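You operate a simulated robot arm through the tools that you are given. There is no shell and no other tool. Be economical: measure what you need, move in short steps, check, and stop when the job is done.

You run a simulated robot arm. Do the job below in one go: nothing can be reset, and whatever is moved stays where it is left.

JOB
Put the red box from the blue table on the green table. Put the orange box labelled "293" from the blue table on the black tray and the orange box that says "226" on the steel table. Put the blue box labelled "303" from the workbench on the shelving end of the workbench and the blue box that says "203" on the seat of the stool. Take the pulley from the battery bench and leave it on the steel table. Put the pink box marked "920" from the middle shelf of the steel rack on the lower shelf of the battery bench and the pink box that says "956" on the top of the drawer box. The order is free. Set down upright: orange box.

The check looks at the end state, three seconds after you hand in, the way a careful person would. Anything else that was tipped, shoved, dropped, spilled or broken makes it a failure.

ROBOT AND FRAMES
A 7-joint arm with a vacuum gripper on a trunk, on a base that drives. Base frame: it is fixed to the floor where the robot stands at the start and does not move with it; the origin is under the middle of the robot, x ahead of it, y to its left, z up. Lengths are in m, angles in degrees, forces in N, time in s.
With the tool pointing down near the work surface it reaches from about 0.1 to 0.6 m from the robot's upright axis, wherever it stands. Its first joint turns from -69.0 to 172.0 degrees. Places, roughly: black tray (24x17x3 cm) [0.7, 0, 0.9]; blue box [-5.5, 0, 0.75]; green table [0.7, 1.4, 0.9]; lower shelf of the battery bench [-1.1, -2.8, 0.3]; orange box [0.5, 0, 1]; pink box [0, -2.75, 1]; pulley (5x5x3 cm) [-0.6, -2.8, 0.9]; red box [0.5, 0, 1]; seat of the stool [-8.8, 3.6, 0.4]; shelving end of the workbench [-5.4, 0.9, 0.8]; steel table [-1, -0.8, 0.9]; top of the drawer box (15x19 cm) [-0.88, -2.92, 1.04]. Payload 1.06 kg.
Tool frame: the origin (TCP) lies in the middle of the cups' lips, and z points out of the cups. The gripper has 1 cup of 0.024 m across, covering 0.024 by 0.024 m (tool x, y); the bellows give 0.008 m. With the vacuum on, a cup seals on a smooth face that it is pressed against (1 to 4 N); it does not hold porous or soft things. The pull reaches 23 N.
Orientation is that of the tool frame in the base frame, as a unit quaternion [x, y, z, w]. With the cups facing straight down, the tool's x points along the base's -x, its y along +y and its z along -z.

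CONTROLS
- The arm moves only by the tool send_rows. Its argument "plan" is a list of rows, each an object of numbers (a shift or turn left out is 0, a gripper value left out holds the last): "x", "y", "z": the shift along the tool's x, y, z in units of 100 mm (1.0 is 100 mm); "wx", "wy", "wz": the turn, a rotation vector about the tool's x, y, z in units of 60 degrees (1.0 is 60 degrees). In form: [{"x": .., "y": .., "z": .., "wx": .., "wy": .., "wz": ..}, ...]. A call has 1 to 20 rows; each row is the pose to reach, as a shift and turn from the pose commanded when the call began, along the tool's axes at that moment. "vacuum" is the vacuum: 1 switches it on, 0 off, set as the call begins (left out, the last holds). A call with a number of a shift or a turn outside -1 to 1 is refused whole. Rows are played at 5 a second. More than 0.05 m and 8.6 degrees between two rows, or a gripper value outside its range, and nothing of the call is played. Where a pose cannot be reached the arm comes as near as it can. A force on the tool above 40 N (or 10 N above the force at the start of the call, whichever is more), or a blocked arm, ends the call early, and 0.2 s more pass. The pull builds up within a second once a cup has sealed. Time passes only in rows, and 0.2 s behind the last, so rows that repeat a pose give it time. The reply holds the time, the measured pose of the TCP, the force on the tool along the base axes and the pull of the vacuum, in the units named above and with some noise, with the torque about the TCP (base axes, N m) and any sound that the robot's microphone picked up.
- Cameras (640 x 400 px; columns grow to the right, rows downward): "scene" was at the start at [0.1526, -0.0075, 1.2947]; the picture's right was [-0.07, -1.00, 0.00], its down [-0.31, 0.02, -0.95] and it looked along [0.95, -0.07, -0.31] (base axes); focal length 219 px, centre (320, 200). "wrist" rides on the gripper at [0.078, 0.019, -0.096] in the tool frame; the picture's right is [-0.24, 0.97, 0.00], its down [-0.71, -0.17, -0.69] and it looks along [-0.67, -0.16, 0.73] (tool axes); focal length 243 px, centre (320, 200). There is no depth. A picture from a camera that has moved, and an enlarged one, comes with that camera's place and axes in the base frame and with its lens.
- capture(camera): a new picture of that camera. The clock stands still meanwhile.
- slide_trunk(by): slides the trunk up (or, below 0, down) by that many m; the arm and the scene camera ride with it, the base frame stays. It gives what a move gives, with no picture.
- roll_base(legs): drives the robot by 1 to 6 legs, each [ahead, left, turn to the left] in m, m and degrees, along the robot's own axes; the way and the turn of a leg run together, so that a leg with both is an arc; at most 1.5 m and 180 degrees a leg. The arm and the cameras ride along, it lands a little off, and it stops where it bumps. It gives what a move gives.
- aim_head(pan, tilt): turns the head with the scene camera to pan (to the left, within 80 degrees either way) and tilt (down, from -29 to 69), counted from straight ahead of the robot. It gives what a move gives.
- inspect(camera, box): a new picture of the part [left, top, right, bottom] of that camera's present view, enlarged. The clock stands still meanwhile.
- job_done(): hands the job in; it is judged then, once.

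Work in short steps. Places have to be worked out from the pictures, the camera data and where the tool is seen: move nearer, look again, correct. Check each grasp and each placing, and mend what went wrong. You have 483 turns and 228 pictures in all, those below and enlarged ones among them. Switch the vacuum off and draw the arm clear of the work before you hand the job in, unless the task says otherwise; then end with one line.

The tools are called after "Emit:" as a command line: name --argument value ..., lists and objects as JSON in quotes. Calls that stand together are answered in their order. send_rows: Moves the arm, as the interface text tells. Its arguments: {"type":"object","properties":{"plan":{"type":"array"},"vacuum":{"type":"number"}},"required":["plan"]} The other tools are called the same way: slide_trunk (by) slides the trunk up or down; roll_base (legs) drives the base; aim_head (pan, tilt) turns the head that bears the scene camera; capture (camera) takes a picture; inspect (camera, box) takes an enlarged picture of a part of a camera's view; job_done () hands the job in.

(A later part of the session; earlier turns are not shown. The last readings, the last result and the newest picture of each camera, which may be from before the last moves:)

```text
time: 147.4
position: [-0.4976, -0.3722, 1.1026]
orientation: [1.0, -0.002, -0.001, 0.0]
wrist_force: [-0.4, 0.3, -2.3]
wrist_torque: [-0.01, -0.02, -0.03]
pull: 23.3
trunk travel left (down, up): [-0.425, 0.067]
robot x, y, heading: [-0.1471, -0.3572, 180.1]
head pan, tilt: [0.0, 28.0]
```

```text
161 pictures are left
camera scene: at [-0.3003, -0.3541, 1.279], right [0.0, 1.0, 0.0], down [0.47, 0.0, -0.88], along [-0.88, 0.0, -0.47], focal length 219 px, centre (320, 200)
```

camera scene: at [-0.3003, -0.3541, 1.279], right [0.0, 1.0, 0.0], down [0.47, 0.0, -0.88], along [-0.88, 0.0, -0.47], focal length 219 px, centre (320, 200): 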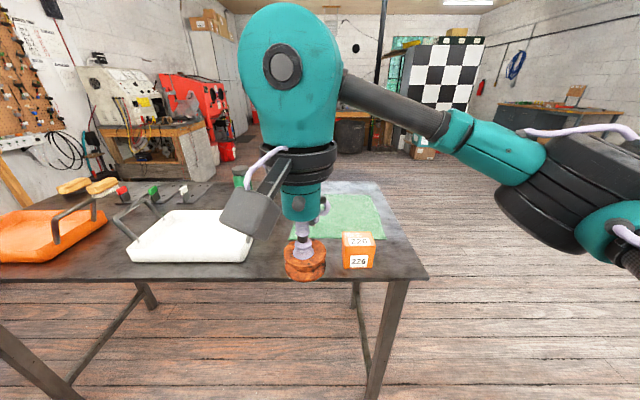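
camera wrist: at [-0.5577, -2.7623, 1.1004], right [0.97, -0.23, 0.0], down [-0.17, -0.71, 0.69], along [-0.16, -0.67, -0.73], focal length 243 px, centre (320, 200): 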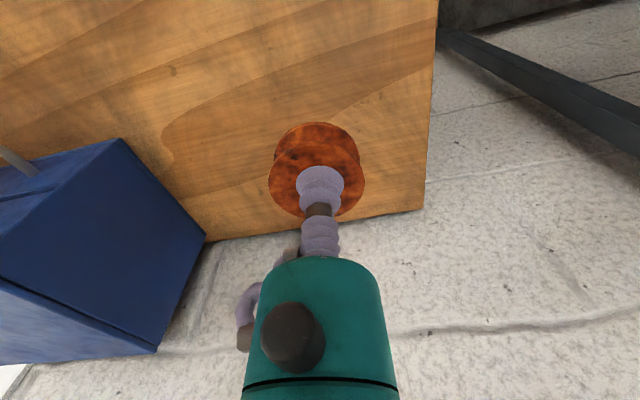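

I drive 0.17 m forward and extend the arm 6 cm so the pulley hangs over (−0.725, −0.37).

Emit:
roll_base --legs '[[0.165, 0, 0]]'

Emit:
send_rows --plan '[{"x": -0.3}, {"x": -0.6}, {"x": -0.6, "z": 0.4}, {"x": -0.6, "z": 0.8}, {"x": -0.6, "z": 1.0}]'

Emit:
capture --camera "wrist"

Emit:
capture --camera "scene"

```text
time: 148.9
position: [-0.6618, -0.3722, 1.1054]
orientation: [1.0, -0.001, -0.001, 0.0]
wrist_force: [0.0, 0.1, -2.3]
wrist_torque: [-0.05, 0.0, 0.03]
pull: 22.6
trunk travel left (down, up): [-0.425, 0.067]
robot x, y, heading: [-0.3101, -0.3484, 179.8]
head pan, tilt: [0.0, 28.0]
```

```text
time: 150.1
position: [-0.7195, -0.3705, 1.0038]
orientation: [1.0, -0.001, -0.001, 0.001]
wrist_force: [-0.7, -0.8, -1.8]
wrist_torque: [0.03, -0.01, 0.0]
pull: 23.0
trunk travel left (down, up): [-0.425, 0.067]
robot x, y, heading: [-0.309, -0.354, 179.9]
head pan, tilt: [0.0, 28.0]
```

```text
160 pictures are left
camera wrist: at [-0.6407, -0.3915, 1.1002], right [-0.24, -0.97, 0.0], down [-0.71, 0.17, 0.69], along [-0.67, 0.16, -0.73], focal length 243 px, centre (320, 200)
```

wrist: 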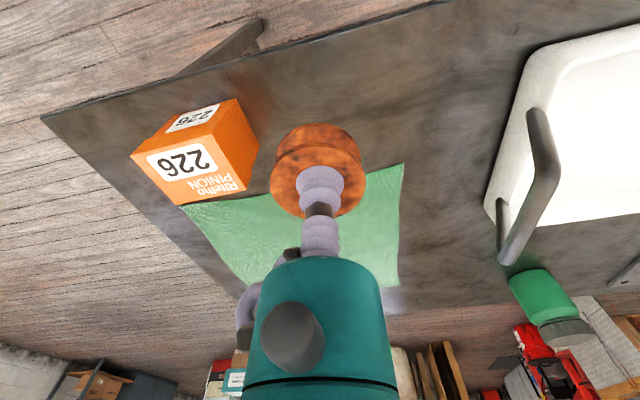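

```text
159 pictures are left
camera scene: at [-0.4644, -0.354, 1.279], right [0.0, 1.0, 0.0], down [0.47, 0.0, -0.88], along [-0.88, 0.0, -0.47], focal length 219 px, centre (320, 200)
```

scene: 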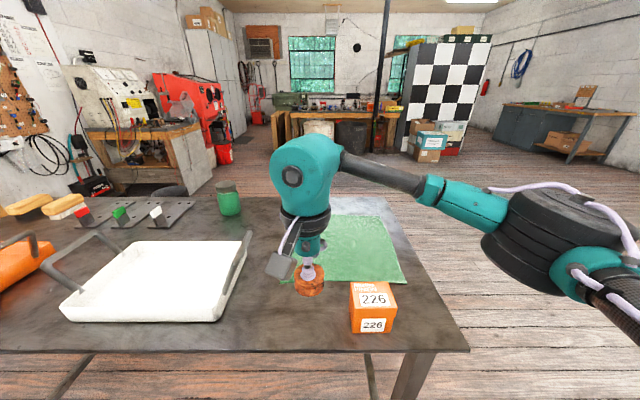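

Placement spot is clear. Lower to 0.925, then slowly.

Emit:
send_rows --plan '[{"z": 0.3}, {"z": 0.6}, {"z": 0.78}, {"z": 0.78}]'

Emit:
send_rows --plan '[{"z": 0.03}, {"z": 0.06}, {"z": 0.08}, {"z": 0.1}, {"z": 0.1}]'

```text
time: 151.1
position: [-0.7202, -0.3728, 0.9267]
orientation: [1.0, -0.001, -0.001, 0.0]
wrist_force: [0.2, -0.9, -2.5]
wrist_torque: [-0.02, 0.01, 0.03]
pull: 22.9
trunk travel left (down, up): [-0.425, 0.067]
robot x, y, heading: [-0.305, -0.3527, 180.2]
head pan, tilt: [0.0, 28.0]
```

```text
time: 152.3
position: [-0.7215, -0.3717, 0.9174]
orientation: [1.0, 0.0, -0.001, 0.001]
wrist_force: [-0.1, -0.1, -1.4]
wrist_torque: [-0.01, 0.0, -0.02]
pull: 22.5
trunk travel left (down, up): [-0.425, 0.067]
robot x, y, heading: [-0.3097, -0.3548, 179.8]
head pan, tilt: [0.0, 28.0]
```

Emit:
send_rows --plan '[{"z": 0.02}, {"z": 0.04}, {"z": 0.06}, {"z": 0.06}]'

```text
time: 153.3
position: [-0.7212, -0.372, 0.9106]
orientation: [1.0, -0.001, -0.001, 0.0]
wrist_force: [0.6, -0.6, -1.0]
wrist_torque: [0.04, 0.0, -0.04]
pull: 23.2
trunk travel left (down, up): [-0.425, 0.067]
robot x, y, heading: [-0.3067, -0.3567, 179.7]
head pan, tilt: [0.0, 28.0]
```

Emit:
send_rows --plan '[{"z": 0.02}, {"z": 0.04}, {"z": 0.04}]'

```text
time: 154.1
position: [-0.72, -0.3722, 0.9077]
orientation: [1.0, 0.0, -0.001, 0.0]
wrist_force: [-0.3, 0.4, -1.3]
wrist_torque: [-0.01, -0.03, -0.03]
pull: 22.7
trunk travel left (down, up): [-0.425, 0.067]
robot x, y, heading: [-0.3104, -0.3516, 179.8]
head pan, tilt: [0.0, 28.0]
```

Emit:
send_rows --plan '[{"z": 0.02}, {"z": 0.04}, {"z": 0.04}]'

```text
time: 154.9
position: [-0.7206, -0.3719, 0.9029]
orientation: [1.0, -0.001, -0.002, 0.0]
wrist_force: [0.0, -0.5, -1.5]
wrist_torque: [0.05, 0.01, -0.01]
pull: 23.2
trunk travel left (down, up): [-0.425, 0.067]
robot x, y, heading: [-0.3087, -0.3515, 179.8]
head pan, tilt: [0.0, 28.0]
```

Emit:
send_rows --plan '[{"z": 0.02}, {"z": 0.04}, {"z": 0.04}]'

```text
time: 155.7
position: [-0.7201, -0.3714, 0.8999]
orientation: [1.0, -0.001, 0.0, 0.0]
wrist_force: [0.6, 0.5, -2.1]
wrist_torque: [-0.04, 0.01, 0.01]
pull: 22.9
trunk travel left (down, up): [-0.425, 0.067]
robot x, y, heading: [-0.3124, -0.3564, 179.8]
head pan, tilt: [0.0, 28.0]
```

Emit:
send_rows --plan '[{"z": 0.02}, {"z": 0.04}, {"z": 0.04}]'

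Emit:
inspect --camera "scene" --box '[240, 220, 440, 345]'

```text
time: 156.5
position: [-0.7206, -0.372, 0.8944]
orientation: [1.0, -0.001, -0.002, 0.0]
wrist_force: [0.8, 0.6, -1.8]
wrist_torque: [-0.04, 0.0, -0.01]
pull: 22.9
trunk travel left (down, up): [-0.425, 0.067]
robot x, y, heading: [-0.3119, -0.3523, 180.0]
head pan, tilt: [0.0, 28.0]
```

```text
3.20 times, centred on (340, 282) of scene
camera zoom: at [-0.4644, -0.3541, 1.279], right [0.0, 1.0, 0.0], down [0.47, 0.0, -0.88], along [-0.88, 0.0, -0.47], focal length 700 px, centre (256, -64)
```

zoom: 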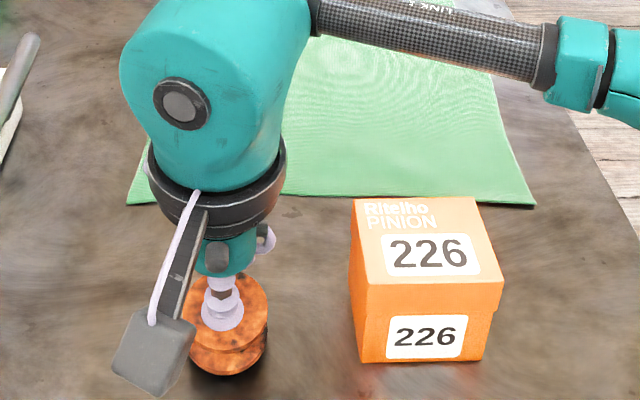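

Close to the surface now; continue in 2 mm steps.

Emit:
send_rows --plan '[{"z": 0.02}, {"z": 0.04}, {"z": 0.04}]'

```text
time: 157.3
position: [-0.7208, -0.372, 0.8905]
orientation: [1.0, -0.002, 0.0, 0.0]
wrist_force: [0.3, 1.1, -1.8]
wrist_torque: [0.02, 0.03, 0.01]
pull: 22.8
trunk travel left (down, up): [-0.425, 0.067]
robot x, y, heading: [-0.3095, -0.354, 179.9]
head pan, tilt: [0.0, 28.0]
```

Emit:
send_rows --plan '[{"z": 0.02}, {"z": 0.04}, {"z": 0.04}]'

```text
time: 158.1
position: [-0.721, -0.3726, 0.8875]
orientation: [1.0, 0.0, 0.0, 0.0]
wrist_force: [0.8, -0.2, -1.8]
wrist_torque: [0.02, 0.01, 0.0]
pull: 22.8
trunk travel left (down, up): [-0.425, 0.067]
robot x, y, heading: [-0.3074, -0.3526, 180.0]
head pan, tilt: [0.0, 28.0]
```

Emit:
send_rows --plan '[{"z": 0.02}, {"z": 0.04}, {"z": 0.04}]'

```text
time: 158.9
position: [-0.7194, -0.3724, 0.8838]
orientation: [1.0, -0.001, -0.002, 0.001]
wrist_force: [-2.9, 0.7, 10.5]
wrist_torque: [-0.01, -0.05, 0.03]
pull: 23.5
trunk travel left (down, up): [-0.425, 0.067]
robot x, y, heading: [-0.3076, -0.3551, 179.9]
head pan, tilt: [0.0, 28.0]
```

Contact. Release and rise.

Emit:
send_rows --plan '[{"z": -0.02}, {"z": -0.02}, {"z": -0.02}, {"z": -0.02}, {"z": -0.1}, {"z": -0.5}, {"z": -1.0}]' --vacuum 0

Emit:
capture --camera "wrist"

```text
time: 160.5
position: [-0.719, -0.3724, 0.9842]
orientation: [1.0, -0.001, -0.001, 0.0]
wrist_force: [0.3, -0.5, 0.1]
wrist_torque: [-0.02, 0.03, 0.0]
pull: 0.0
trunk travel left (down, up): [-0.425, 0.067]
robot x, y, heading: [-0.3083, -0.3566, 179.9]
head pan, tilt: [0.0, 28.0]
```

```text
157 pictures are left
camera wrist: at [-0.6399, -0.3923, 1.0801], right [-0.24, -0.97, 0.0], down [-0.71, 0.17, 0.69], along [-0.67, 0.16, -0.73], focal length 243 px, centre (320, 200)
```

wrist: 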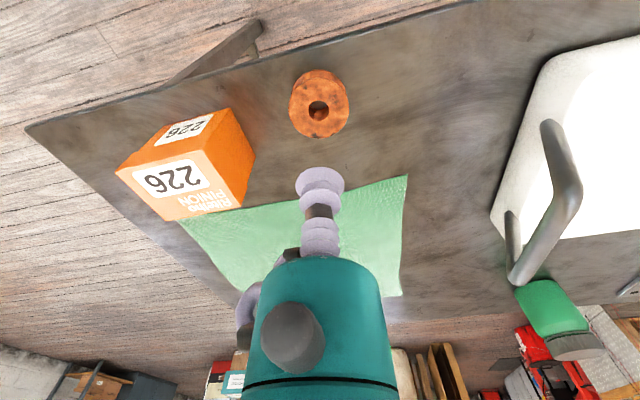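

Pulley lies flat on the steel table. Now to the steel rack: raise, retract, back off, turn, and drive.

Emit:
send_rows --plan '[{"z": -0.4}, {"z": -0.8}, {"z": -1.0, "x": 0.4}, {"z": -1.0, "x": 0.8}, {"z": -1.0, "x": 1.0}]'

Emit:
roll_base --legs '[[-0.3, 0, 0], [0, 0, 90], [1.3, 0, 0]]'

Emit:
aim_head --pan 0 --tilt 20

Emit:
capture --camera "scene"

Emit:
capture --camera "wrist"

```text
time: 161.7
position: [-0.62, -0.3716, 1.0832]
orientation: [1.0, -0.002, -0.001, 0.0]
wrist_force: [-0.4, 0.2, 0.2]
wrist_torque: [0.0, -0.02, -0.01]
pull: 0.1
trunk travel left (down, up): [-0.425, 0.067]
robot x, y, heading: [-0.3081, -0.3565, 180.1]
head pan, tilt: [0.0, 28.0]
```

```text
time: 173.7
position: [-0.0035, -1.9565, 1.082]
orientation: [0.716, 0.699, 0.0, 0.001]
wrist_force: [0.6, -0.2, -0.1]
wrist_torque: [0.0, -0.02, 0.0]
pull: 0.1
trunk travel left (down, up): [-0.425, 0.067]
robot x, y, heading: [-0.0127, -1.6443, -91.3]
head pan, tilt: [0.0, 28.0]
```

```text
time: 174.4
position: [-0.0026, -1.9575, 1.083]
orientation: [0.715, 0.699, -0.001, 0.0]
wrist_force: [-0.1, 0.0, -0.1]
wrist_torque: [-0.01, 0.0, 0.0]
pull: 0.0
trunk travel left (down, up): [-0.425, 0.067]
robot x, y, heading: [-0.012, -1.6435, -91.4]
head pan, tilt: [0.0, 20.0]
```

```text
156 pictures are left
camera scene: at [-0.0197, -1.7998, 1.2918], right [-1.0, 0.02, 0.0], down [0.01, 0.34, -0.94], along [-0.02, -0.94, -0.34], focal length 219 px, centre (320, 200)
```

scene: 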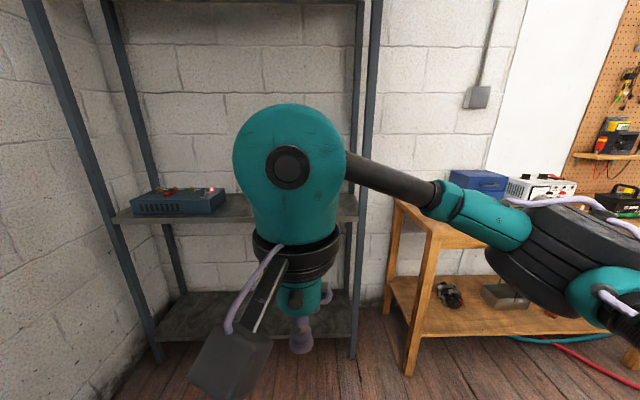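

```text
155 pictures are left
camera wrist: at [0.0191, -1.8791, 1.1786], right [0.97, -0.26, 0.0], down [-0.19, -0.7, 0.69], along [-0.18, -0.66, -0.73], focal length 243 px, centre (320, 200)
```

wrist: 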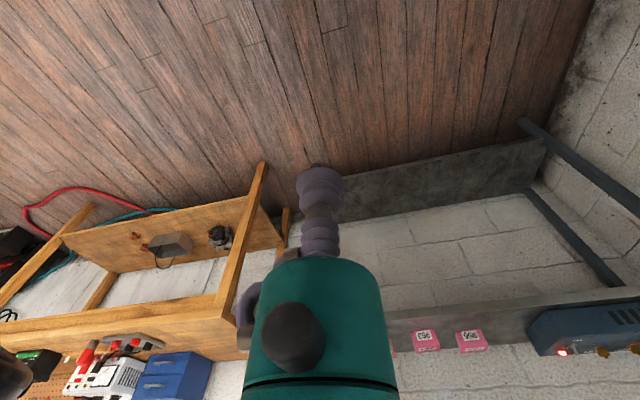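

Pink boxes appear at the bottom of the wrist view; I enlarge to read them.

Emit:
inspect --camera "wrist" --box '[380, 310, 500, 370]'

```text
5.33 times, centred on (440, 340) of wrist
camera zoom: at [0.0191, -1.8791, 1.1786], right [0.97, -0.26, 0.0], down [-0.19, -0.7, 0.69], along [-0.18, -0.66, -0.73], focal length 1294 px, centre (-320, -547)
```

zoom: 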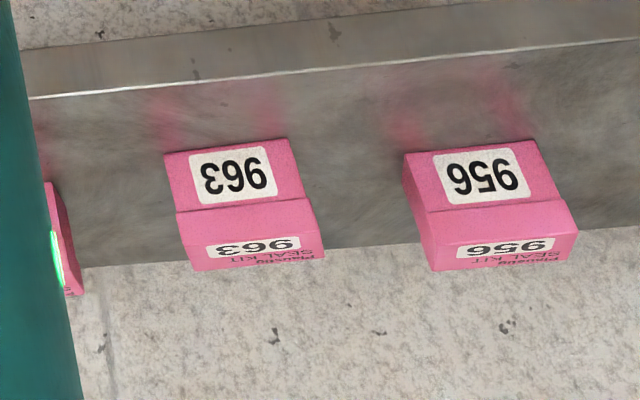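

Order along x: 920 (≈−0.01), 963 (≈0.12), 956 (≈0.27). I first go for 956: drive to about (0.26, −2.15).

Emit:
roll_base --legs '[[0, 0, 1.4], [0.25, 0.28, 0], [0.25, 0, 0]]'

Emit:
aim_head --pan 0 --tilt 25

Emit:
capture --camera "scene"

Emit:
capture --camera "wrist"

```text
time: 179.2
position: [0.2875, -2.4525, 1.0824]
orientation: [0.706, 0.708, 0.0, 0.0]
wrist_force: [0.1, 0.0, 1.1]
wrist_torque: [0.01, 0.0, -0.03]
pull: 0.0
trunk travel left (down, up): [-0.425, 0.067]
robot x, y, heading: [0.2681, -2.1389, -89.8]
head pan, tilt: [0.0, 20.0]
```

```text
time: 179.8
position: [0.2863, -2.452, 1.083]
orientation: [0.707, 0.707, -0.001, 0.0]
wrist_force: [-0.7, -0.1, 0.0]
wrist_torque: [0.02, 0.0, 0.03]
pull: 0.0
trunk travel left (down, up): [-0.425, 0.067]
robot x, y, heading: [0.2674, -2.1401, -90.0]
head pan, tilt: [0.0, 25.0]
```

```text
153 pictures are left
camera scene: at [0.2657, -2.295, 1.2838], right [-1.0, 0.0, 0.0], down [0.0, 0.42, -0.91], along [0.0, -0.91, -0.42], focal length 219 px, centre (320, 200)
```

scene: 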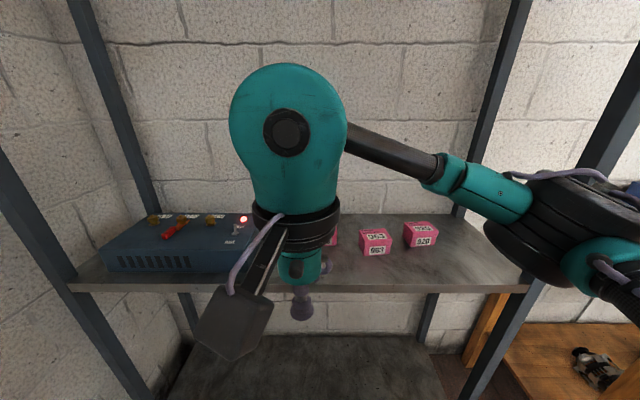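

```text
152 pictures are left
camera wrist: at [0.3067, -2.3743, 1.1786], right [0.97, -0.23, 0.0], down [-0.17, -0.71, 0.69], along [-0.16, -0.67, -0.73], focal length 243 px, centre (320, 200)
```

wrist: 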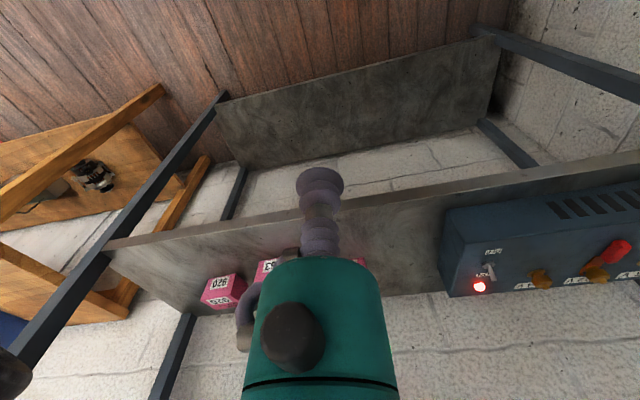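

Rack spans x −0.22…0.84 with shelf front at y≈−2.67. 956 is behind the arm at x≈0.26. I advance the base 0.12 m and the arm 0.2 m, keeping z≈1.08.

Emit:
send_rows --plan '[{"x": -0.4}, {"x": -0.8}, {"x": -1.0}]'

Emit:
roll_base --legs '[[0.12, 0, 0]]'

Emit:
send_rows --plan '[{"x": -0.4}, {"x": -0.8}, {"x": -1.0}]'

Emit:
capture --camera "wrist"

Emit:
capture --camera "scene"

```text
time: 180.7
position: [0.2887, -2.5533, 1.084]
orientation: [0.705, 0.709, 0.001, 0.001]
wrist_force: [-0.8, 0.6, 0.3]
wrist_torque: [-0.02, 0.01, -0.04]
pull: 0.2
trunk travel left (down, up): [-0.425, 0.067]
robot x, y, heading: [0.2664, -2.1403, -89.8]
head pan, tilt: [0.0, 25.0]
```

```text
time: 181.9
position: [0.2885, -2.6736, 1.083]
orientation: [0.707, 0.707, 0.0, 0.0]
wrist_force: [-0.5, 0.0, 0.0]
wrist_torque: [0.0, 0.0, -0.01]
pull: 0.1
trunk travel left (down, up): [-0.425, 0.067]
robot x, y, heading: [0.2674, -2.2612, -90.1]
head pan, tilt: [0.0, 25.0]
```

```text
time: 182.7
position: [0.2891, -2.7719, 1.0833]
orientation: [0.706, 0.708, -0.001, 0.0]
wrist_force: [0.8, -0.3, -0.2]
wrist_torque: [0.01, 0.0, -0.02]
pull: 0.2
trunk travel left (down, up): [-0.425, 0.067]
robot x, y, heading: [0.2684, -2.2622, -90.0]
head pan, tilt: [0.0, 25.0]
```

```text
151 pictures are left
camera wrist: at [0.3089, -2.6937, 1.1804], right [0.97, -0.23, 0.0], down [-0.17, -0.71, 0.69], along [-0.16, -0.67, -0.73], focal length 243 px, centre (320, 200)
```

wrist: 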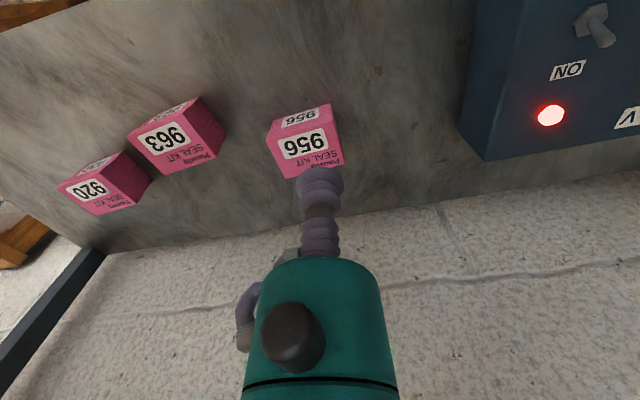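

```text
150 pictures are left
camera scene: at [0.266, -2.4158, 1.2838], right [-1.0, 0.0, 0.0], down [0.0, 0.42, -0.91], along [0.0, -0.91, -0.42], focal length 219 px, centre (320, 200)
```

scene: 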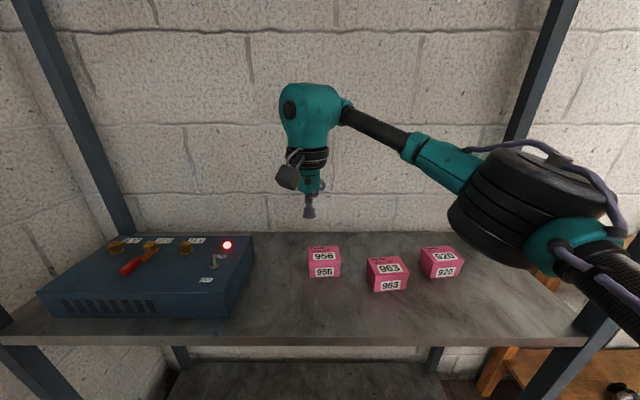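

956's top centre: (0.260, −2.829, 0.944). Move over it and down to ~0.985.

Emit:
send_rows --plan '[{"x": -0.3, "y": -0.15}, {"x": -0.57, "y": -0.29}, {"x": -0.57, "y": -0.29, "z": 0.4}, {"x": -0.57, "y": -0.29, "z": 0.8}, {"x": -0.57, "y": -0.29, "z": 1.0}]' --vacuum 1

Emit:
capture --camera "wrist"

Emit:
capture --camera "scene"

```text
time: 183.9
position: [0.2584, -2.8296, 0.9837]
orientation: [0.706, 0.708, -0.001, 0.001]
wrist_force: [0.5, -1.0, 0.4]
wrist_torque: [0.01, 0.0, -0.04]
pull: 0.0
trunk travel left (down, up): [-0.425, 0.067]
robot x, y, heading: [0.2701, -2.2617, -89.9]
head pan, tilt: [0.0, 25.0]
```

```text
149 pictures are left
camera wrist: at [0.2785, -2.752, 1.0795], right [0.97, -0.23, 0.0], down [-0.17, -0.71, 0.69], along [-0.16, -0.67, -0.73], focal length 243 px, centre (320, 200)
```

wrist: 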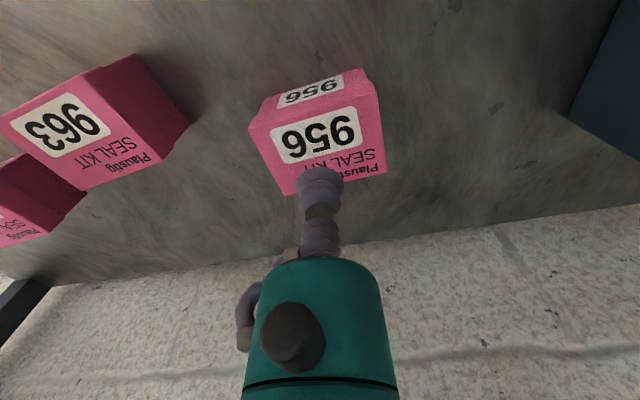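

```text
148 pictures are left
camera scene: at [0.2659, -2.4158, 1.2838], right [-1.0, 0.0, 0.0], down [0.0, 0.42, -0.91], along [0.0, -0.91, -0.42], focal length 219 px, centre (320, 200)
```

scene: 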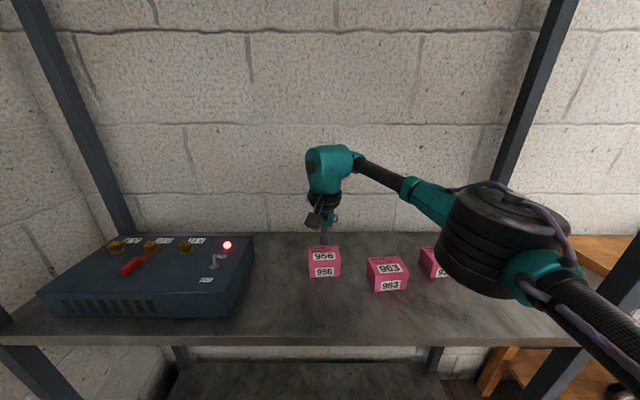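

Centred. Descend to 0.952, then small steps.

Emit:
send_rows --plan '[{"z": 0.15}, {"z": 0.28}, {"z": 0.34}, {"z": 0.36}]'

Emit:
send_rows --plan '[{"z": 0.02}, {"z": 0.04}, {"z": 0.05}, {"z": 0.05}]'

```text
time: 184.9
position: [0.259, -2.8308, 0.9489]
orientation: [0.707, 0.708, -0.001, 0.002]
wrist_force: [-2.0, -0.2, 10.5]
wrist_torque: [0.02, 0.01, 0.01]
pull: 23.7
trunk travel left (down, up): [-0.425, 0.067]
robot x, y, heading: [0.2672, -2.2616, -90.0]
head pan, tilt: [0.0, 25.0]
```

```text
time: 185.9
position: [0.2596, -2.8298, 0.9424]
orientation: [0.706, 0.708, 0.0, 0.002]
wrist_force: [-1.2, -6.2, 19.0]
wrist_torque: [0.05, -0.02, 0.04]
pull: 22.6
trunk travel left (down, up): [-0.425, 0.067]
robot x, y, heading: [0.2673, -2.2611, -90.1]
head pan, tilt: [0.0, 25.0]
```

Sealed. Lift 11 cm and check.

Emit:
send_rows --plan '[{"z": -0.1}, {"z": -0.4}, {"z": -0.8}, {"z": -1.0}]'

Emit:
capture --camera "wrist"

```text
time: 186.9
position: [0.2589, -2.8302, 1.0434]
orientation: [0.706, 0.708, 0.0, 0.0]
wrist_force: [0.9, 0.3, -0.7]
wrist_torque: [0.01, -0.02, 0.0]
pull: 23.5
trunk travel left (down, up): [-0.425, 0.067]
robot x, y, heading: [0.2697, -2.264, -89.9]
head pan, tilt: [0.0, 25.0]
```

```text
147 pictures are left
camera wrist: at [0.2791, -2.7527, 1.1396], right [0.97, -0.23, 0.0], down [-0.17, -0.71, 0.69], along [-0.16, -0.67, -0.73], focal length 243 px, centre (320, 200)
```

wrist: 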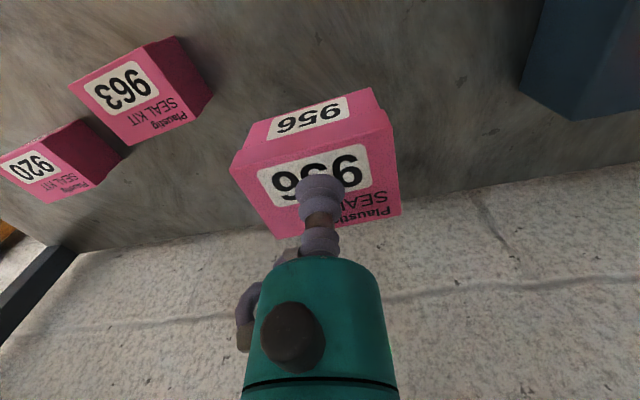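

Held. Raise, retract and drive out, then over to the drawer box side of the bench.

Emit:
send_rows --plan '[{"x": 0.4, "z": -0.2}, {"x": 0.8, "z": -0.4}, {"x": 1.0, "z": -0.6}]'

Emit:
send_rows --plan '[{"x": 0.4, "z": -0.2}, {"x": 0.8, "z": -0.4}, {"x": 1.0, "z": -0.6}]'

Emit:
roll_base --legs '[[-0.35, 0, 0], [0, -1.15, 0]]'

Emit:
capture --camera "scene"

```text
time: 187.7
position: [0.2595, -2.7311, 1.1028]
orientation: [0.706, 0.708, 0.001, 0.001]
wrist_force: [-0.6, -0.4, -1.1]
wrist_torque: [0.01, 0.03, 0.0]
pull: 22.9
trunk travel left (down, up): [-0.425, 0.067]
robot x, y, heading: [0.2638, -2.2593, -90.0]
head pan, tilt: [0.0, 25.0]
```

```text
time: 188.5
position: [0.2593, -2.6301, 1.1618]
orientation: [0.706, 0.708, -0.001, 0.001]
wrist_force: [0.5, 0.7, -0.3]
wrist_torque: [-0.01, 0.01, 0.01]
pull: 23.1
trunk travel left (down, up): [-0.425, 0.067]
robot x, y, heading: [0.2673, -2.2589, -89.8]
head pan, tilt: [0.0, 25.0]
```

```text
time: 200.7
position: [-0.8959, -2.2544, 1.1616]
orientation: [0.715, 0.699, -0.001, 0.001]
wrist_force: [-0.7, 0.4, -0.6]
wrist_torque: [0.01, -0.01, 0.0]
pull: 22.7
trunk travel left (down, up): [-0.425, 0.067]
robot x, y, heading: [-0.8773, -1.8853, -91.2]
head pan, tilt: [0.0, 25.0]
```

```text
146 pictures are left
camera scene: at [-0.8842, -2.04, 1.2838], right [-1.0, 0.02, 0.0], down [0.01, 0.42, -0.91], along [-0.02, -0.91, -0.42], focal length 219 px, centre (320, 200)
```

scene: 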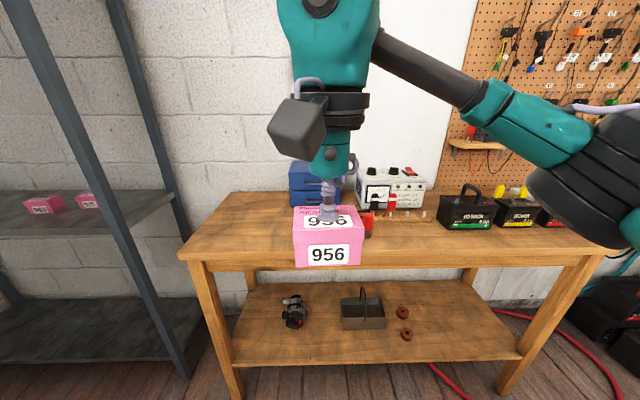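

Drive 0.33 m closer and raise another 6 cm, then look.

Emit:
send_rows --plan '[{"z": -0.3}, {"z": -0.5}]'

Emit:
roll_base --legs '[[0.33, 0.03, 1.2]]'

Emit:
capture --camera "wrist"

Emit:
capture --camera "scene"

```text
time: 201.3
position: [-0.8969, -2.2528, 1.212]
orientation: [0.715, 0.699, 0.0, 0.0]
wrist_force: [0.5, -0.4, -0.7]
wrist_torque: [-0.02, -0.03, 0.05]
pull: 22.9
trunk travel left (down, up): [-0.425, 0.067]
robot x, y, heading: [-0.8773, -1.8836, -91.3]
head pan, tilt: [0.0, 25.0]
```

```text
time: 203.5
position: [-0.8631, -2.5882, 1.2117]
orientation: [0.707, 0.708, 0.0, 0.0]
wrist_force: [-0.4, -0.2, 0.2]
wrist_torque: [0.02, -0.02, -0.02]
pull: 23.1
trunk travel left (down, up): [-0.425, 0.067]
robot x, y, heading: [-0.8507, -2.2169, -90.2]
head pan, tilt: [0.0, 25.0]
```

```text
145 pictures are left
camera wrist: at [-0.8429, -2.5102, 1.3071], right [0.97, -0.24, 0.0], down [-0.17, -0.71, 0.69], along [-0.16, -0.67, -0.73], focal length 243 px, centre (320, 200)
```

wrist: 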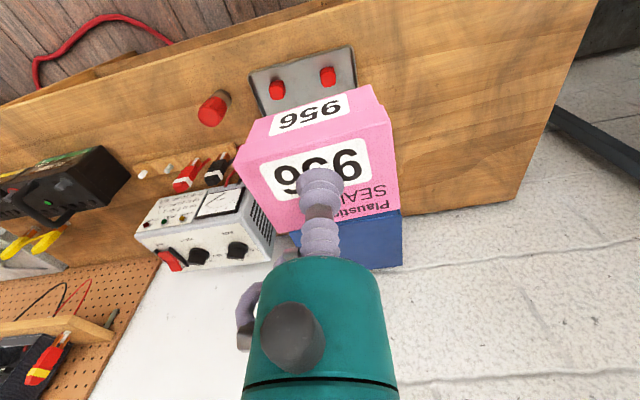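

```text
144 pictures are left
camera scene: at [-0.8551, -2.3742, 1.2837], right [-1.0, 0.0, 0.0], down [0.0, 0.42, -0.91], along [0.0, -0.91, -0.42], focal length 219 px, centre (320, 200)
```

scene: 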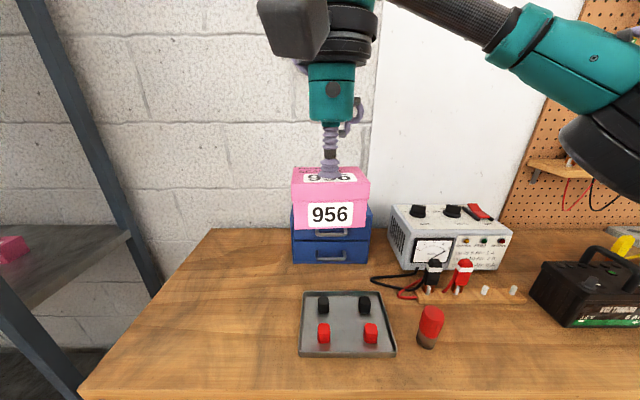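

Drawer box spans x −0.79…−0.98, y −2.85…−3.0. Target (−0.882, −2.895). I advance base 9.5 cm and the arm step by step.

Emit:
send_rows --plan '[{"x": -0.4, "y": -0.1}, {"x": -0.8, "y": -0.19}, {"x": -1.0, "y": -0.19}]'

Emit:
roll_base --legs '[[0.095, 0, 0]]'

Emit:
send_rows --plan '[{"x": -0.4}, {"x": -0.8}, {"x": -1.0}]'

Emit:
capture --camera "wrist"

Emit:
capture --camera "scene"

```text
time: 204.3
position: [-0.8832, -2.6865, 1.2119]
orientation: [0.707, 0.707, -0.001, 0.0]
wrist_force: [0.1, 0.6, -0.5]
wrist_torque: [0.01, -0.04, 0.0]
pull: 22.9
trunk travel left (down, up): [-0.425, 0.067]
robot x, y, heading: [-0.8517, -2.2186, -89.7]
head pan, tilt: [0.0, 25.0]
```

```text
time: 205.5
position: [-0.8817, -2.7805, 1.2118]
orientation: [0.708, 0.707, -0.001, 0.0]
wrist_force: [0.2, 0.2, -0.6]
wrist_torque: [0.0, 0.01, 0.0]
pull: 22.4
trunk travel left (down, up): [-0.425, 0.067]
robot x, y, heading: [-0.8547, -2.3136, -89.9]
head pan, tilt: [0.0, 25.0]
```

```text
time: 206.3
position: [-0.8797, -2.8583, 1.2054]
orientation: [0.707, 0.707, -0.001, 0.002]
wrist_force: [0.2, -0.9, -0.3]
wrist_torque: [-0.04, -0.04, -0.06]
pull: 23.2
out of reach, approached as far as the arm can: row 2, 3
trunk travel left (down, up): [-0.425, 0.067]
robot x, y, heading: [-0.8557, -2.3134, -90.1]
head pan, tilt: [0.0, 25.0]
```

```text
143 pictures are left
camera wrist: at [-0.86, -2.7806, 1.301], right [0.97, -0.23, 0.0], down [-0.17, -0.71, 0.69], along [-0.16, -0.67, -0.73], focal length 243 px, centre (320, 200)
```

wrist: 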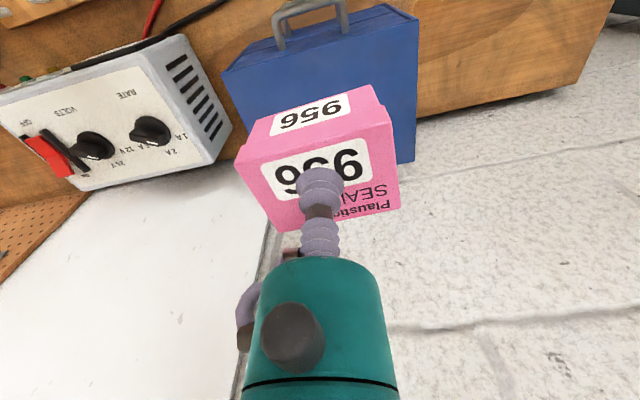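

```text
142 pictures are left
camera scene: at [-0.8556, -2.4682, 1.2838], right [-1.0, 0.0, 0.0], down [0.0, 0.42, -0.91], along [0.0, -0.91, -0.42], focal length 219 px, centre (320, 200)
```

scene: 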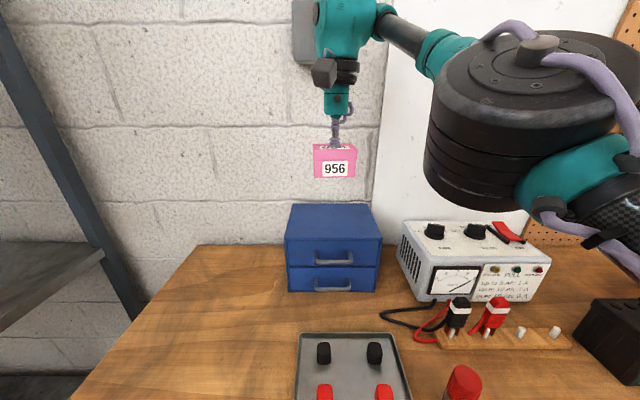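

Drawer box top spans x −0.79…−0.97, y −2.81…−2.97 (z≈1.04). I descend 5 cm (more reach lower down).

Emit:
send_rows --plan '[{"z": 0.25}, {"z": 0.5}, {"z": 0.5}]'

```text
time: 207.1
position: [-0.8797, -2.8574, 1.157]
orientation: [0.707, 0.707, 0.0, 0.001]
wrist_force: [0.0, 0.3, -0.5]
wrist_torque: [-0.03, 0.01, 0.04]
pull: 22.7
trunk travel left (down, up): [-0.425, 0.067]
robot x, y, heading: [-0.8538, -2.3146, -89.9]
head pan, tilt: [0.0, 25.0]
```

Now forward 2.5 cm.

Emit:
send_rows --plan '[{"x": -0.12}, {"x": -0.25}, {"x": -0.25}]'

Emit:
capture --camera "wrist"

Emit:
capture --camera "scene"

```text
time: 207.9
position: [-0.8819, -2.8821, 1.1554]
orientation: [0.707, 0.707, 0.0, 0.001]
wrist_force: [-0.6, -0.1, -0.1]
wrist_torque: [-0.04, -0.02, -0.02]
pull: 23.1
trunk travel left (down, up): [-0.425, 0.067]
robot x, y, heading: [-0.8533, -2.3181, -90.0]
head pan, tilt: [0.0, 25.0]
```

```text
141 pictures are left
camera wrist: at [-0.8613, -2.8043, 1.2514], right [0.97, -0.24, 0.0], down [-0.17, -0.71, 0.69], along [-0.16, -0.67, -0.73], focal length 243 px, centre (320, 200)
```

wrist: 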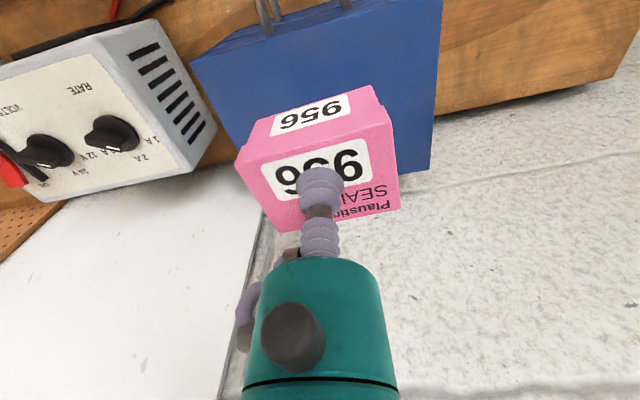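

```text
140 pictures are left
camera scene: at [-0.8556, -2.4684, 1.2838], right [-1.0, 0.0, 0.0], down [0.0, 0.42, -0.91], along [0.0, -0.91, -0.42], focal length 219 px, centre (320, 200)
```

scene: 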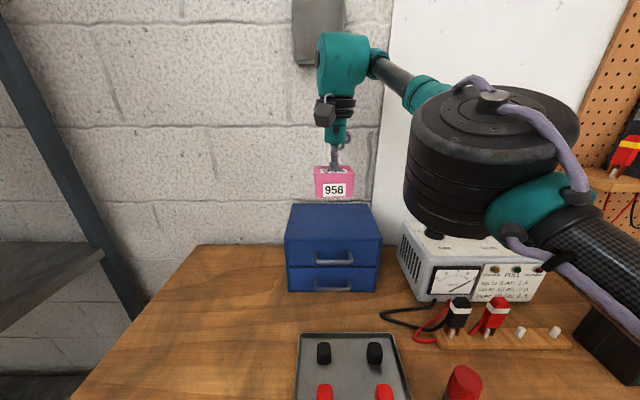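

Good alignment; descend 4.5 cm with 1 cm more forward.

Emit:
send_rows --plan '[{"x": -0.1, "z": 0.15}, {"x": -0.1, "z": 0.3}, {"x": -0.1, "z": 0.4}, {"x": -0.1, "z": 0.4}]'

Emit:
capture --camera "scene"

```text
time: 208.9
position: [-0.8797, -2.895, 1.1151]
orientation: [0.707, 0.707, -0.001, 0.001]
wrist_force: [0.1, -0.7, 0.3]
wrist_torque: [-0.01, -0.01, 0.0]
pull: 22.8
out of reach, approached as far as the arm can: row 1
trunk travel left (down, up): [-0.425, 0.067]
robot x, y, heading: [-0.8527, -2.3143, -90.1]
head pan, tilt: [0.0, 25.0]
```

```text
139 pictures are left
camera scene: at [-0.8551, -2.4684, 1.2838], right [-1.0, 0.0, 0.0], down [0.0, 0.42, -0.91], along [0.0, -0.91, -0.42], focal length 219 px, centre (320, 200)
```

scene: 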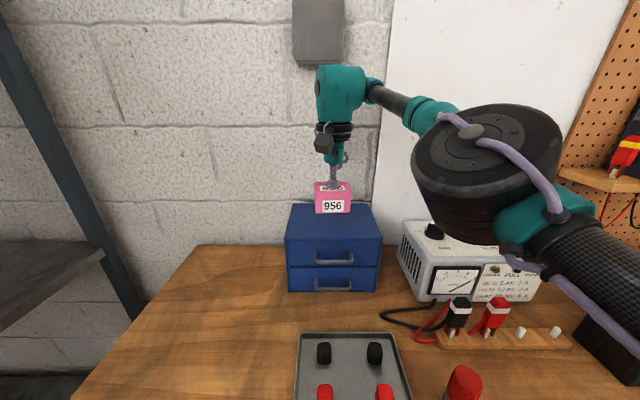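

Continue down carefully.

Emit:
send_rows --plan '[{"z": 0.04}, {"z": 0.08}, {"z": 0.1}, {"z": 0.12}, {"z": 0.12}]'

```text
time: 210.1
position: [-0.8793, -2.8947, 1.1035]
orientation: [0.707, 0.707, -0.001, 0.0]
wrist_force: [0.3, -0.4, -1.1]
wrist_torque: [-0.01, -0.03, -0.01]
pull: 22.6
trunk travel left (down, up): [-0.425, 0.067]
robot x, y, heading: [-0.8562, -2.3108, -89.9]
head pan, tilt: [0.0, 25.0]
```

Emit:
send_rows --plan '[{"z": 0.02}, {"z": 0.04}, {"z": 0.06}, {"z": 0.06}]'

```text
time: 211.1
position: [-0.8804, -2.8939, 1.098]
orientation: [0.707, 0.707, -0.001, 0.001]
wrist_force: [0.0, 0.1, -0.3]
wrist_torque: [0.01, -0.03, 0.01]
pull: 23.1
trunk travel left (down, up): [-0.425, 0.067]
robot x, y, heading: [-0.8526, -2.3133, -89.7]
head pan, tilt: [0.0, 25.0]
```

Emit:
send_rows --plan '[{"z": 0.02}, {"z": 0.04}, {"z": 0.04}]'

```text
time: 211.9
position: [-0.8798, -2.893, 1.0947]
orientation: [0.707, 0.707, 0.0, 0.001]
wrist_force: [-0.3, 0.2, -0.1]
wrist_torque: [0.01, 0.02, 0.0]
pull: 23.2
trunk travel left (down, up): [-0.425, 0.067]
robot x, y, heading: [-0.8554, -2.3127, -90.1]
head pan, tilt: [0.0, 25.0]
```

Emit:
send_rows --plan '[{"z": 0.02}, {"z": 0.04}, {"z": 0.04}]'

Emit:
inspect --camera "scene" --box '[270, 170, 590, 370]'

```text
time: 212.7
position: [-0.8806, -2.8936, 1.0895]
orientation: [0.708, 0.707, -0.001, 0.001]
wrist_force: [0.4, 0.6, -0.5]
wrist_torque: [-0.01, 0.01, -0.01]
pull: 22.7
trunk travel left (down, up): [-0.425, 0.067]
robot x, y, heading: [-0.8501, -2.3148, -90.0]
head pan, tilt: [0.0, 25.0]
```

```text
2.00 times, centred on (430, 270) of scene
camera zoom: at [-0.8552, -2.4683, 1.2838], right [-1.0, 0.0, 0.0], down [0.0, 0.42, -0.91], along [0.0, -0.91, -0.42], focal length 437 px, centre (100, 60)
```

zoom: 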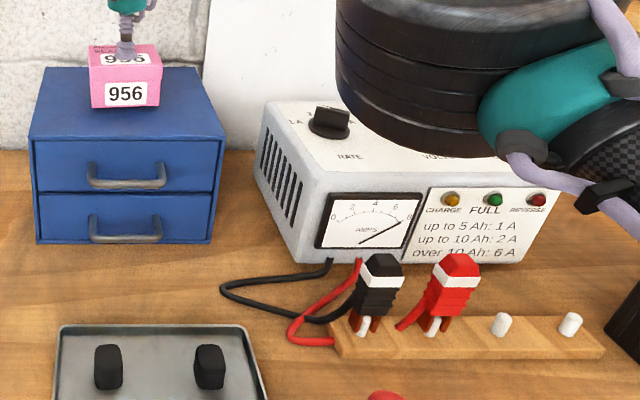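

Near the surface; continue.

Emit:
send_rows --plan '[{"z": 0.02}, {"z": 0.04}, {"z": 0.04}]'

```text
time: 213.5
position: [-0.881, -2.8942, 1.0853]
orientation: [0.707, 0.707, -0.001, 0.0]
wrist_force: [0.1, 0.2, -0.2]
wrist_torque: [0.0, 0.01, 0.0]
pull: 22.5
trunk travel left (down, up): [-0.425, 0.067]
robot x, y, heading: [-0.8539, -2.3135, -90.0]
head pan, tilt: [0.0, 25.0]
```

Emit:
send_rows --plan '[{"z": 0.02}, {"z": 0.04}, {"z": 0.04}]'

```text
time: 214.3
position: [-0.8806, -2.8937, 1.082]
orientation: [0.707, 0.707, 0.0, 0.001]
wrist_force: [-1.3, 0.6, -0.6]
wrist_torque: [-0.02, 0.02, -0.01]
pull: 23.1
trunk travel left (down, up): [-0.425, 0.067]
robot x, y, heading: [-0.8515, -2.3105, -89.9]
head pan, tilt: [0.0, 25.0]
```

Emit:
send_rows --plan '[{"z": 0.02}, {"z": 0.04}, {"z": 0.04}]'

```text
time: 215.1
position: [-0.8809, -2.8938, 1.079]
orientation: [0.707, 0.707, -0.001, 0.002]
wrist_force: [0.9, -3.6, 11.9]
wrist_torque: [-0.01, 0.04, 0.01]
pull: 22.9
trunk travel left (down, up): [-0.425, 0.067]
robot x, y, heading: [-0.8555, -2.3122, -89.8]
head pan, tilt: [0.0, 25.0]
```

Contact. Release, rise and check.

Emit:
send_rows --plan '[{"z": -0.02}, {"z": -0.02}, {"z": -0.02}, {"z": -0.02}, {"z": -0.1}, {"z": -0.4}, {"z": -0.6}]' --vacuum 0

Emit:
send_rows --plan '[{"x": 0.4, "z": -0.2}, {"x": 0.8, "z": -0.3}, {"x": 1.0, "z": -0.4}]'

Emit:
capture --camera "scene"

```text
time: 216.7
position: [-0.8806, -2.8878, 1.1388]
orientation: [0.707, 0.707, -0.001, 0.002]
wrist_force: [-0.7, 1.0, 0.9]
wrist_torque: [0.01, 0.02, 0.01]
pull: 0.1
out of reach, approached as far as the arm can: row 7
trunk travel left (down, up): [-0.425, 0.067]
robot x, y, heading: [-0.8502, -2.3157, -90.0]
head pan, tilt: [0.0, 25.0]
```

```text
time: 217.5
position: [-0.8809, -2.7895, 1.1766]
orientation: [0.708, 0.706, -0.001, 0.001]
wrist_force: [-1.3, 0.0, 0.4]
wrist_torque: [0.01, 0.02, -0.01]
pull: 0.0
trunk travel left (down, up): [-0.425, 0.067]
robot x, y, heading: [-0.8537, -2.314, -90.2]
head pan, tilt: [0.0, 25.0]
```

```text
137 pictures are left
camera scene: at [-0.8552, -2.4681, 1.2838], right [-1.0, 0.0, 0.0], down [0.0, 0.42, -0.91], along [0.0, -0.91, -0.42], focal length 219 px, centre (320, 200)
```

scene: 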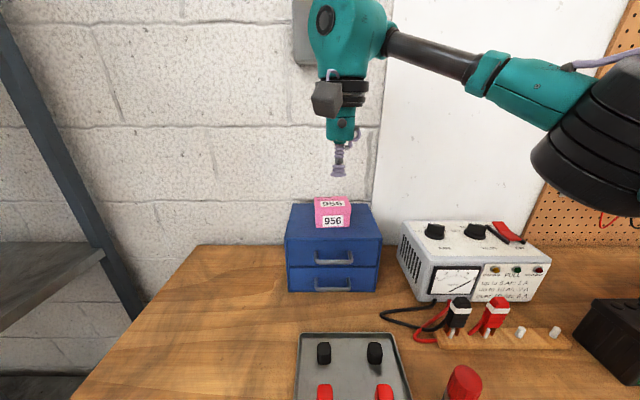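

956 sits on the drawer box. Now for 920: retract, back off and drive to x≈0.2 in front of the rack.

Emit:
send_rows --plan '[{"x": 0.4}, {"x": 0.8}, {"x": 1.0}]'

Emit:
roll_base --legs '[[-0.4, 0, 0], [0, 1.05, 0]]'

Emit:
capture --camera "wrist"

```text
time: 218.3
position: [-0.8804, -2.6905, 1.1757]
orientation: [0.708, 0.707, -0.001, 0.002]
wrist_force: [0.3, 0.1, 0.1]
wrist_torque: [-0.03, -0.03, -0.01]
pull: 0.0
trunk travel left (down, up): [-0.425, 0.067]
robot x, y, heading: [-0.8518, -2.313, -90.1]
head pan, tilt: [0.0, 25.0]
```

```text
time: 229.8
position: [0.1499, -2.3063, 1.1777]
orientation: [0.718, 0.696, 0.0, 0.001]
wrist_force: [-0.7, -0.2, -0.2]
wrist_torque: [-0.01, 0.04, 0.0]
pull: 0.0
trunk travel left (down, up): [-0.425, 0.067]
robot x, y, heading: [0.1907, -1.9297, -91.7]
head pan, tilt: [0.0, 25.0]
```

```text
136 pictures are left
camera wrist: at [0.1722, -2.2295, 1.2719], right [0.96, -0.27, 0.0], down [-0.19, -0.7, 0.69], along [-0.18, -0.66, -0.73], focal length 243 px, centre (320, 200)
```

wrist: 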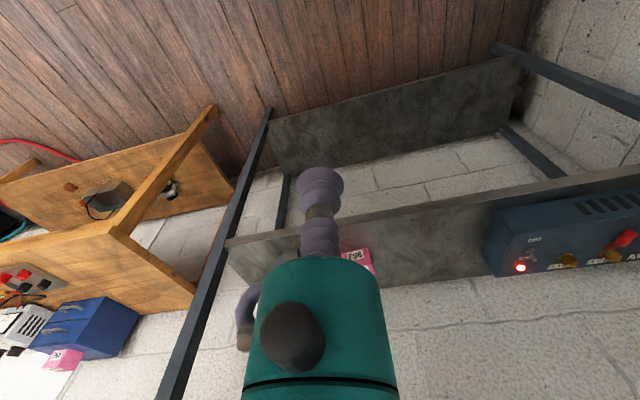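

Advance 0.37 m and straighten, then move the arm right towards 920 while high.

Emit:
roll_base --legs '[[0.37, 0.02, 1.7]]'

Emit:
send_rows --plan '[{"y": -0.3, "x": -0.1}, {"y": -0.6, "x": -0.2}, {"y": -0.9, "x": -0.3}]'

Emit:
capture --camera "scene"

Emit:
capture --camera "wrist"

```text
time: 232.2
position: [0.1712, -2.6847, 1.1755]
orientation: [0.71, 0.704, 0.0, 0.0]
wrist_force: [0.0, -0.4, -0.1]
wrist_torque: [-0.01, 0.0, 0.01]
pull: 0.1
trunk travel left (down, up): [-0.425, 0.067]
robot x, y, heading: [0.1979, -2.3066, -90.4]
head pan, tilt: [0.0, 25.0]
```

```text
time: 233.0
position: [0.0803, -2.7144, 1.1755]
orientation: [0.71, 0.705, 0.0, 0.001]
wrist_force: [-0.1, 0.2, 0.2]
wrist_torque: [0.04, 0.07, -0.02]
pull: 0.1
trunk travel left (down, up): [-0.425, 0.067]
robot x, y, heading: [0.1992, -2.3083, -90.8]
head pan, tilt: [0.0, 25.0]
```

```text
135 pictures are left
camera scene: at [0.1971, -2.4623, 1.2838], right [-1.0, 0.01, 0.0], down [0.0, 0.42, -0.91], along [-0.01, -0.91, -0.42], focal length 219 px, centre (320, 200)
```

scene: 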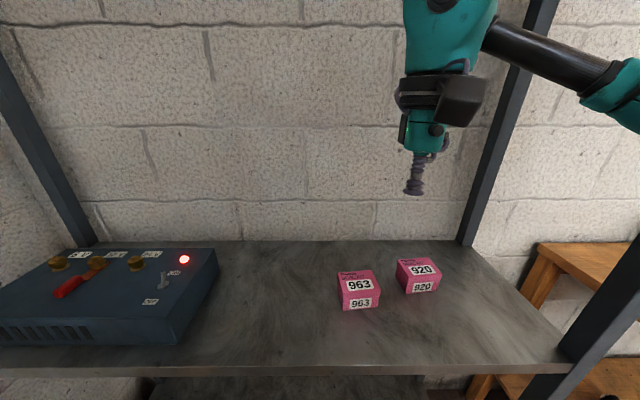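

```text
134 pictures are left
camera wrist: at [0.1005, -2.6365, 1.2718], right [0.97, -0.24, 0.0], down [-0.18, -0.71, 0.69], along [-0.17, -0.67, -0.73], focal length 243 px, centre (320, 200)
```

wrist: 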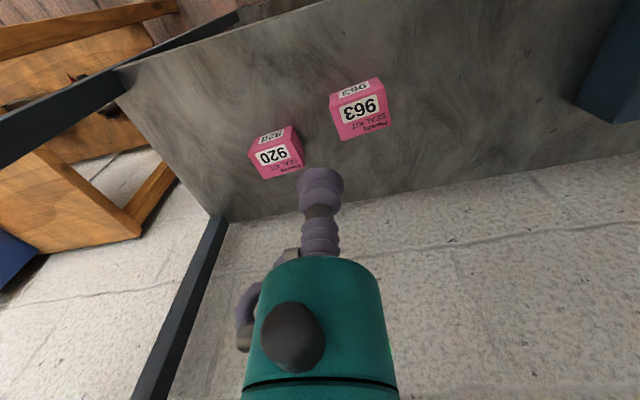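

I check the elbow against the rack's right post by panning the head right.

Emit:
aim_head --pan -55 --tilt 15

Emit:
capture --camera "scene"

```text
time: 234.2
position: [0.0815, -2.7148, 1.1754]
orientation: [0.71, 0.704, -0.001, 0.001]
wrist_force: [0.1, 0.3, -0.2]
wrist_torque: [-0.03, 0.01, -0.01]
pull: 0.1
trunk travel left (down, up): [-0.425, 0.067]
robot x, y, heading: [0.2001, -2.3039, -90.6]
head pan, tilt: [-55.0, 15.0]
```

```text
133 pictures are left
camera scene: at [0.1214, -2.4232, 1.3], right [-0.57, 0.82, 0.0], down [0.21, 0.15, -0.97], along [-0.79, -0.55, -0.26], focal length 219 px, centre (320, 200)
```

scene: 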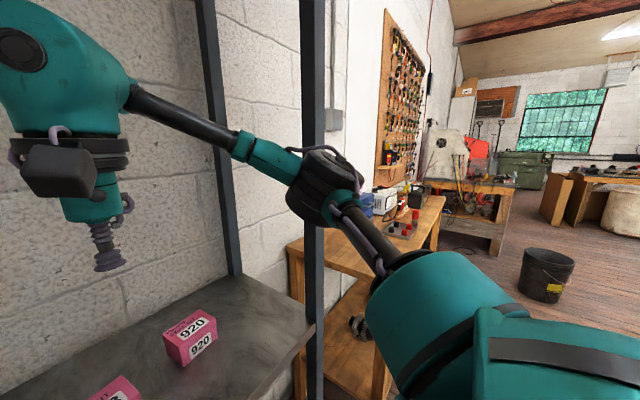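

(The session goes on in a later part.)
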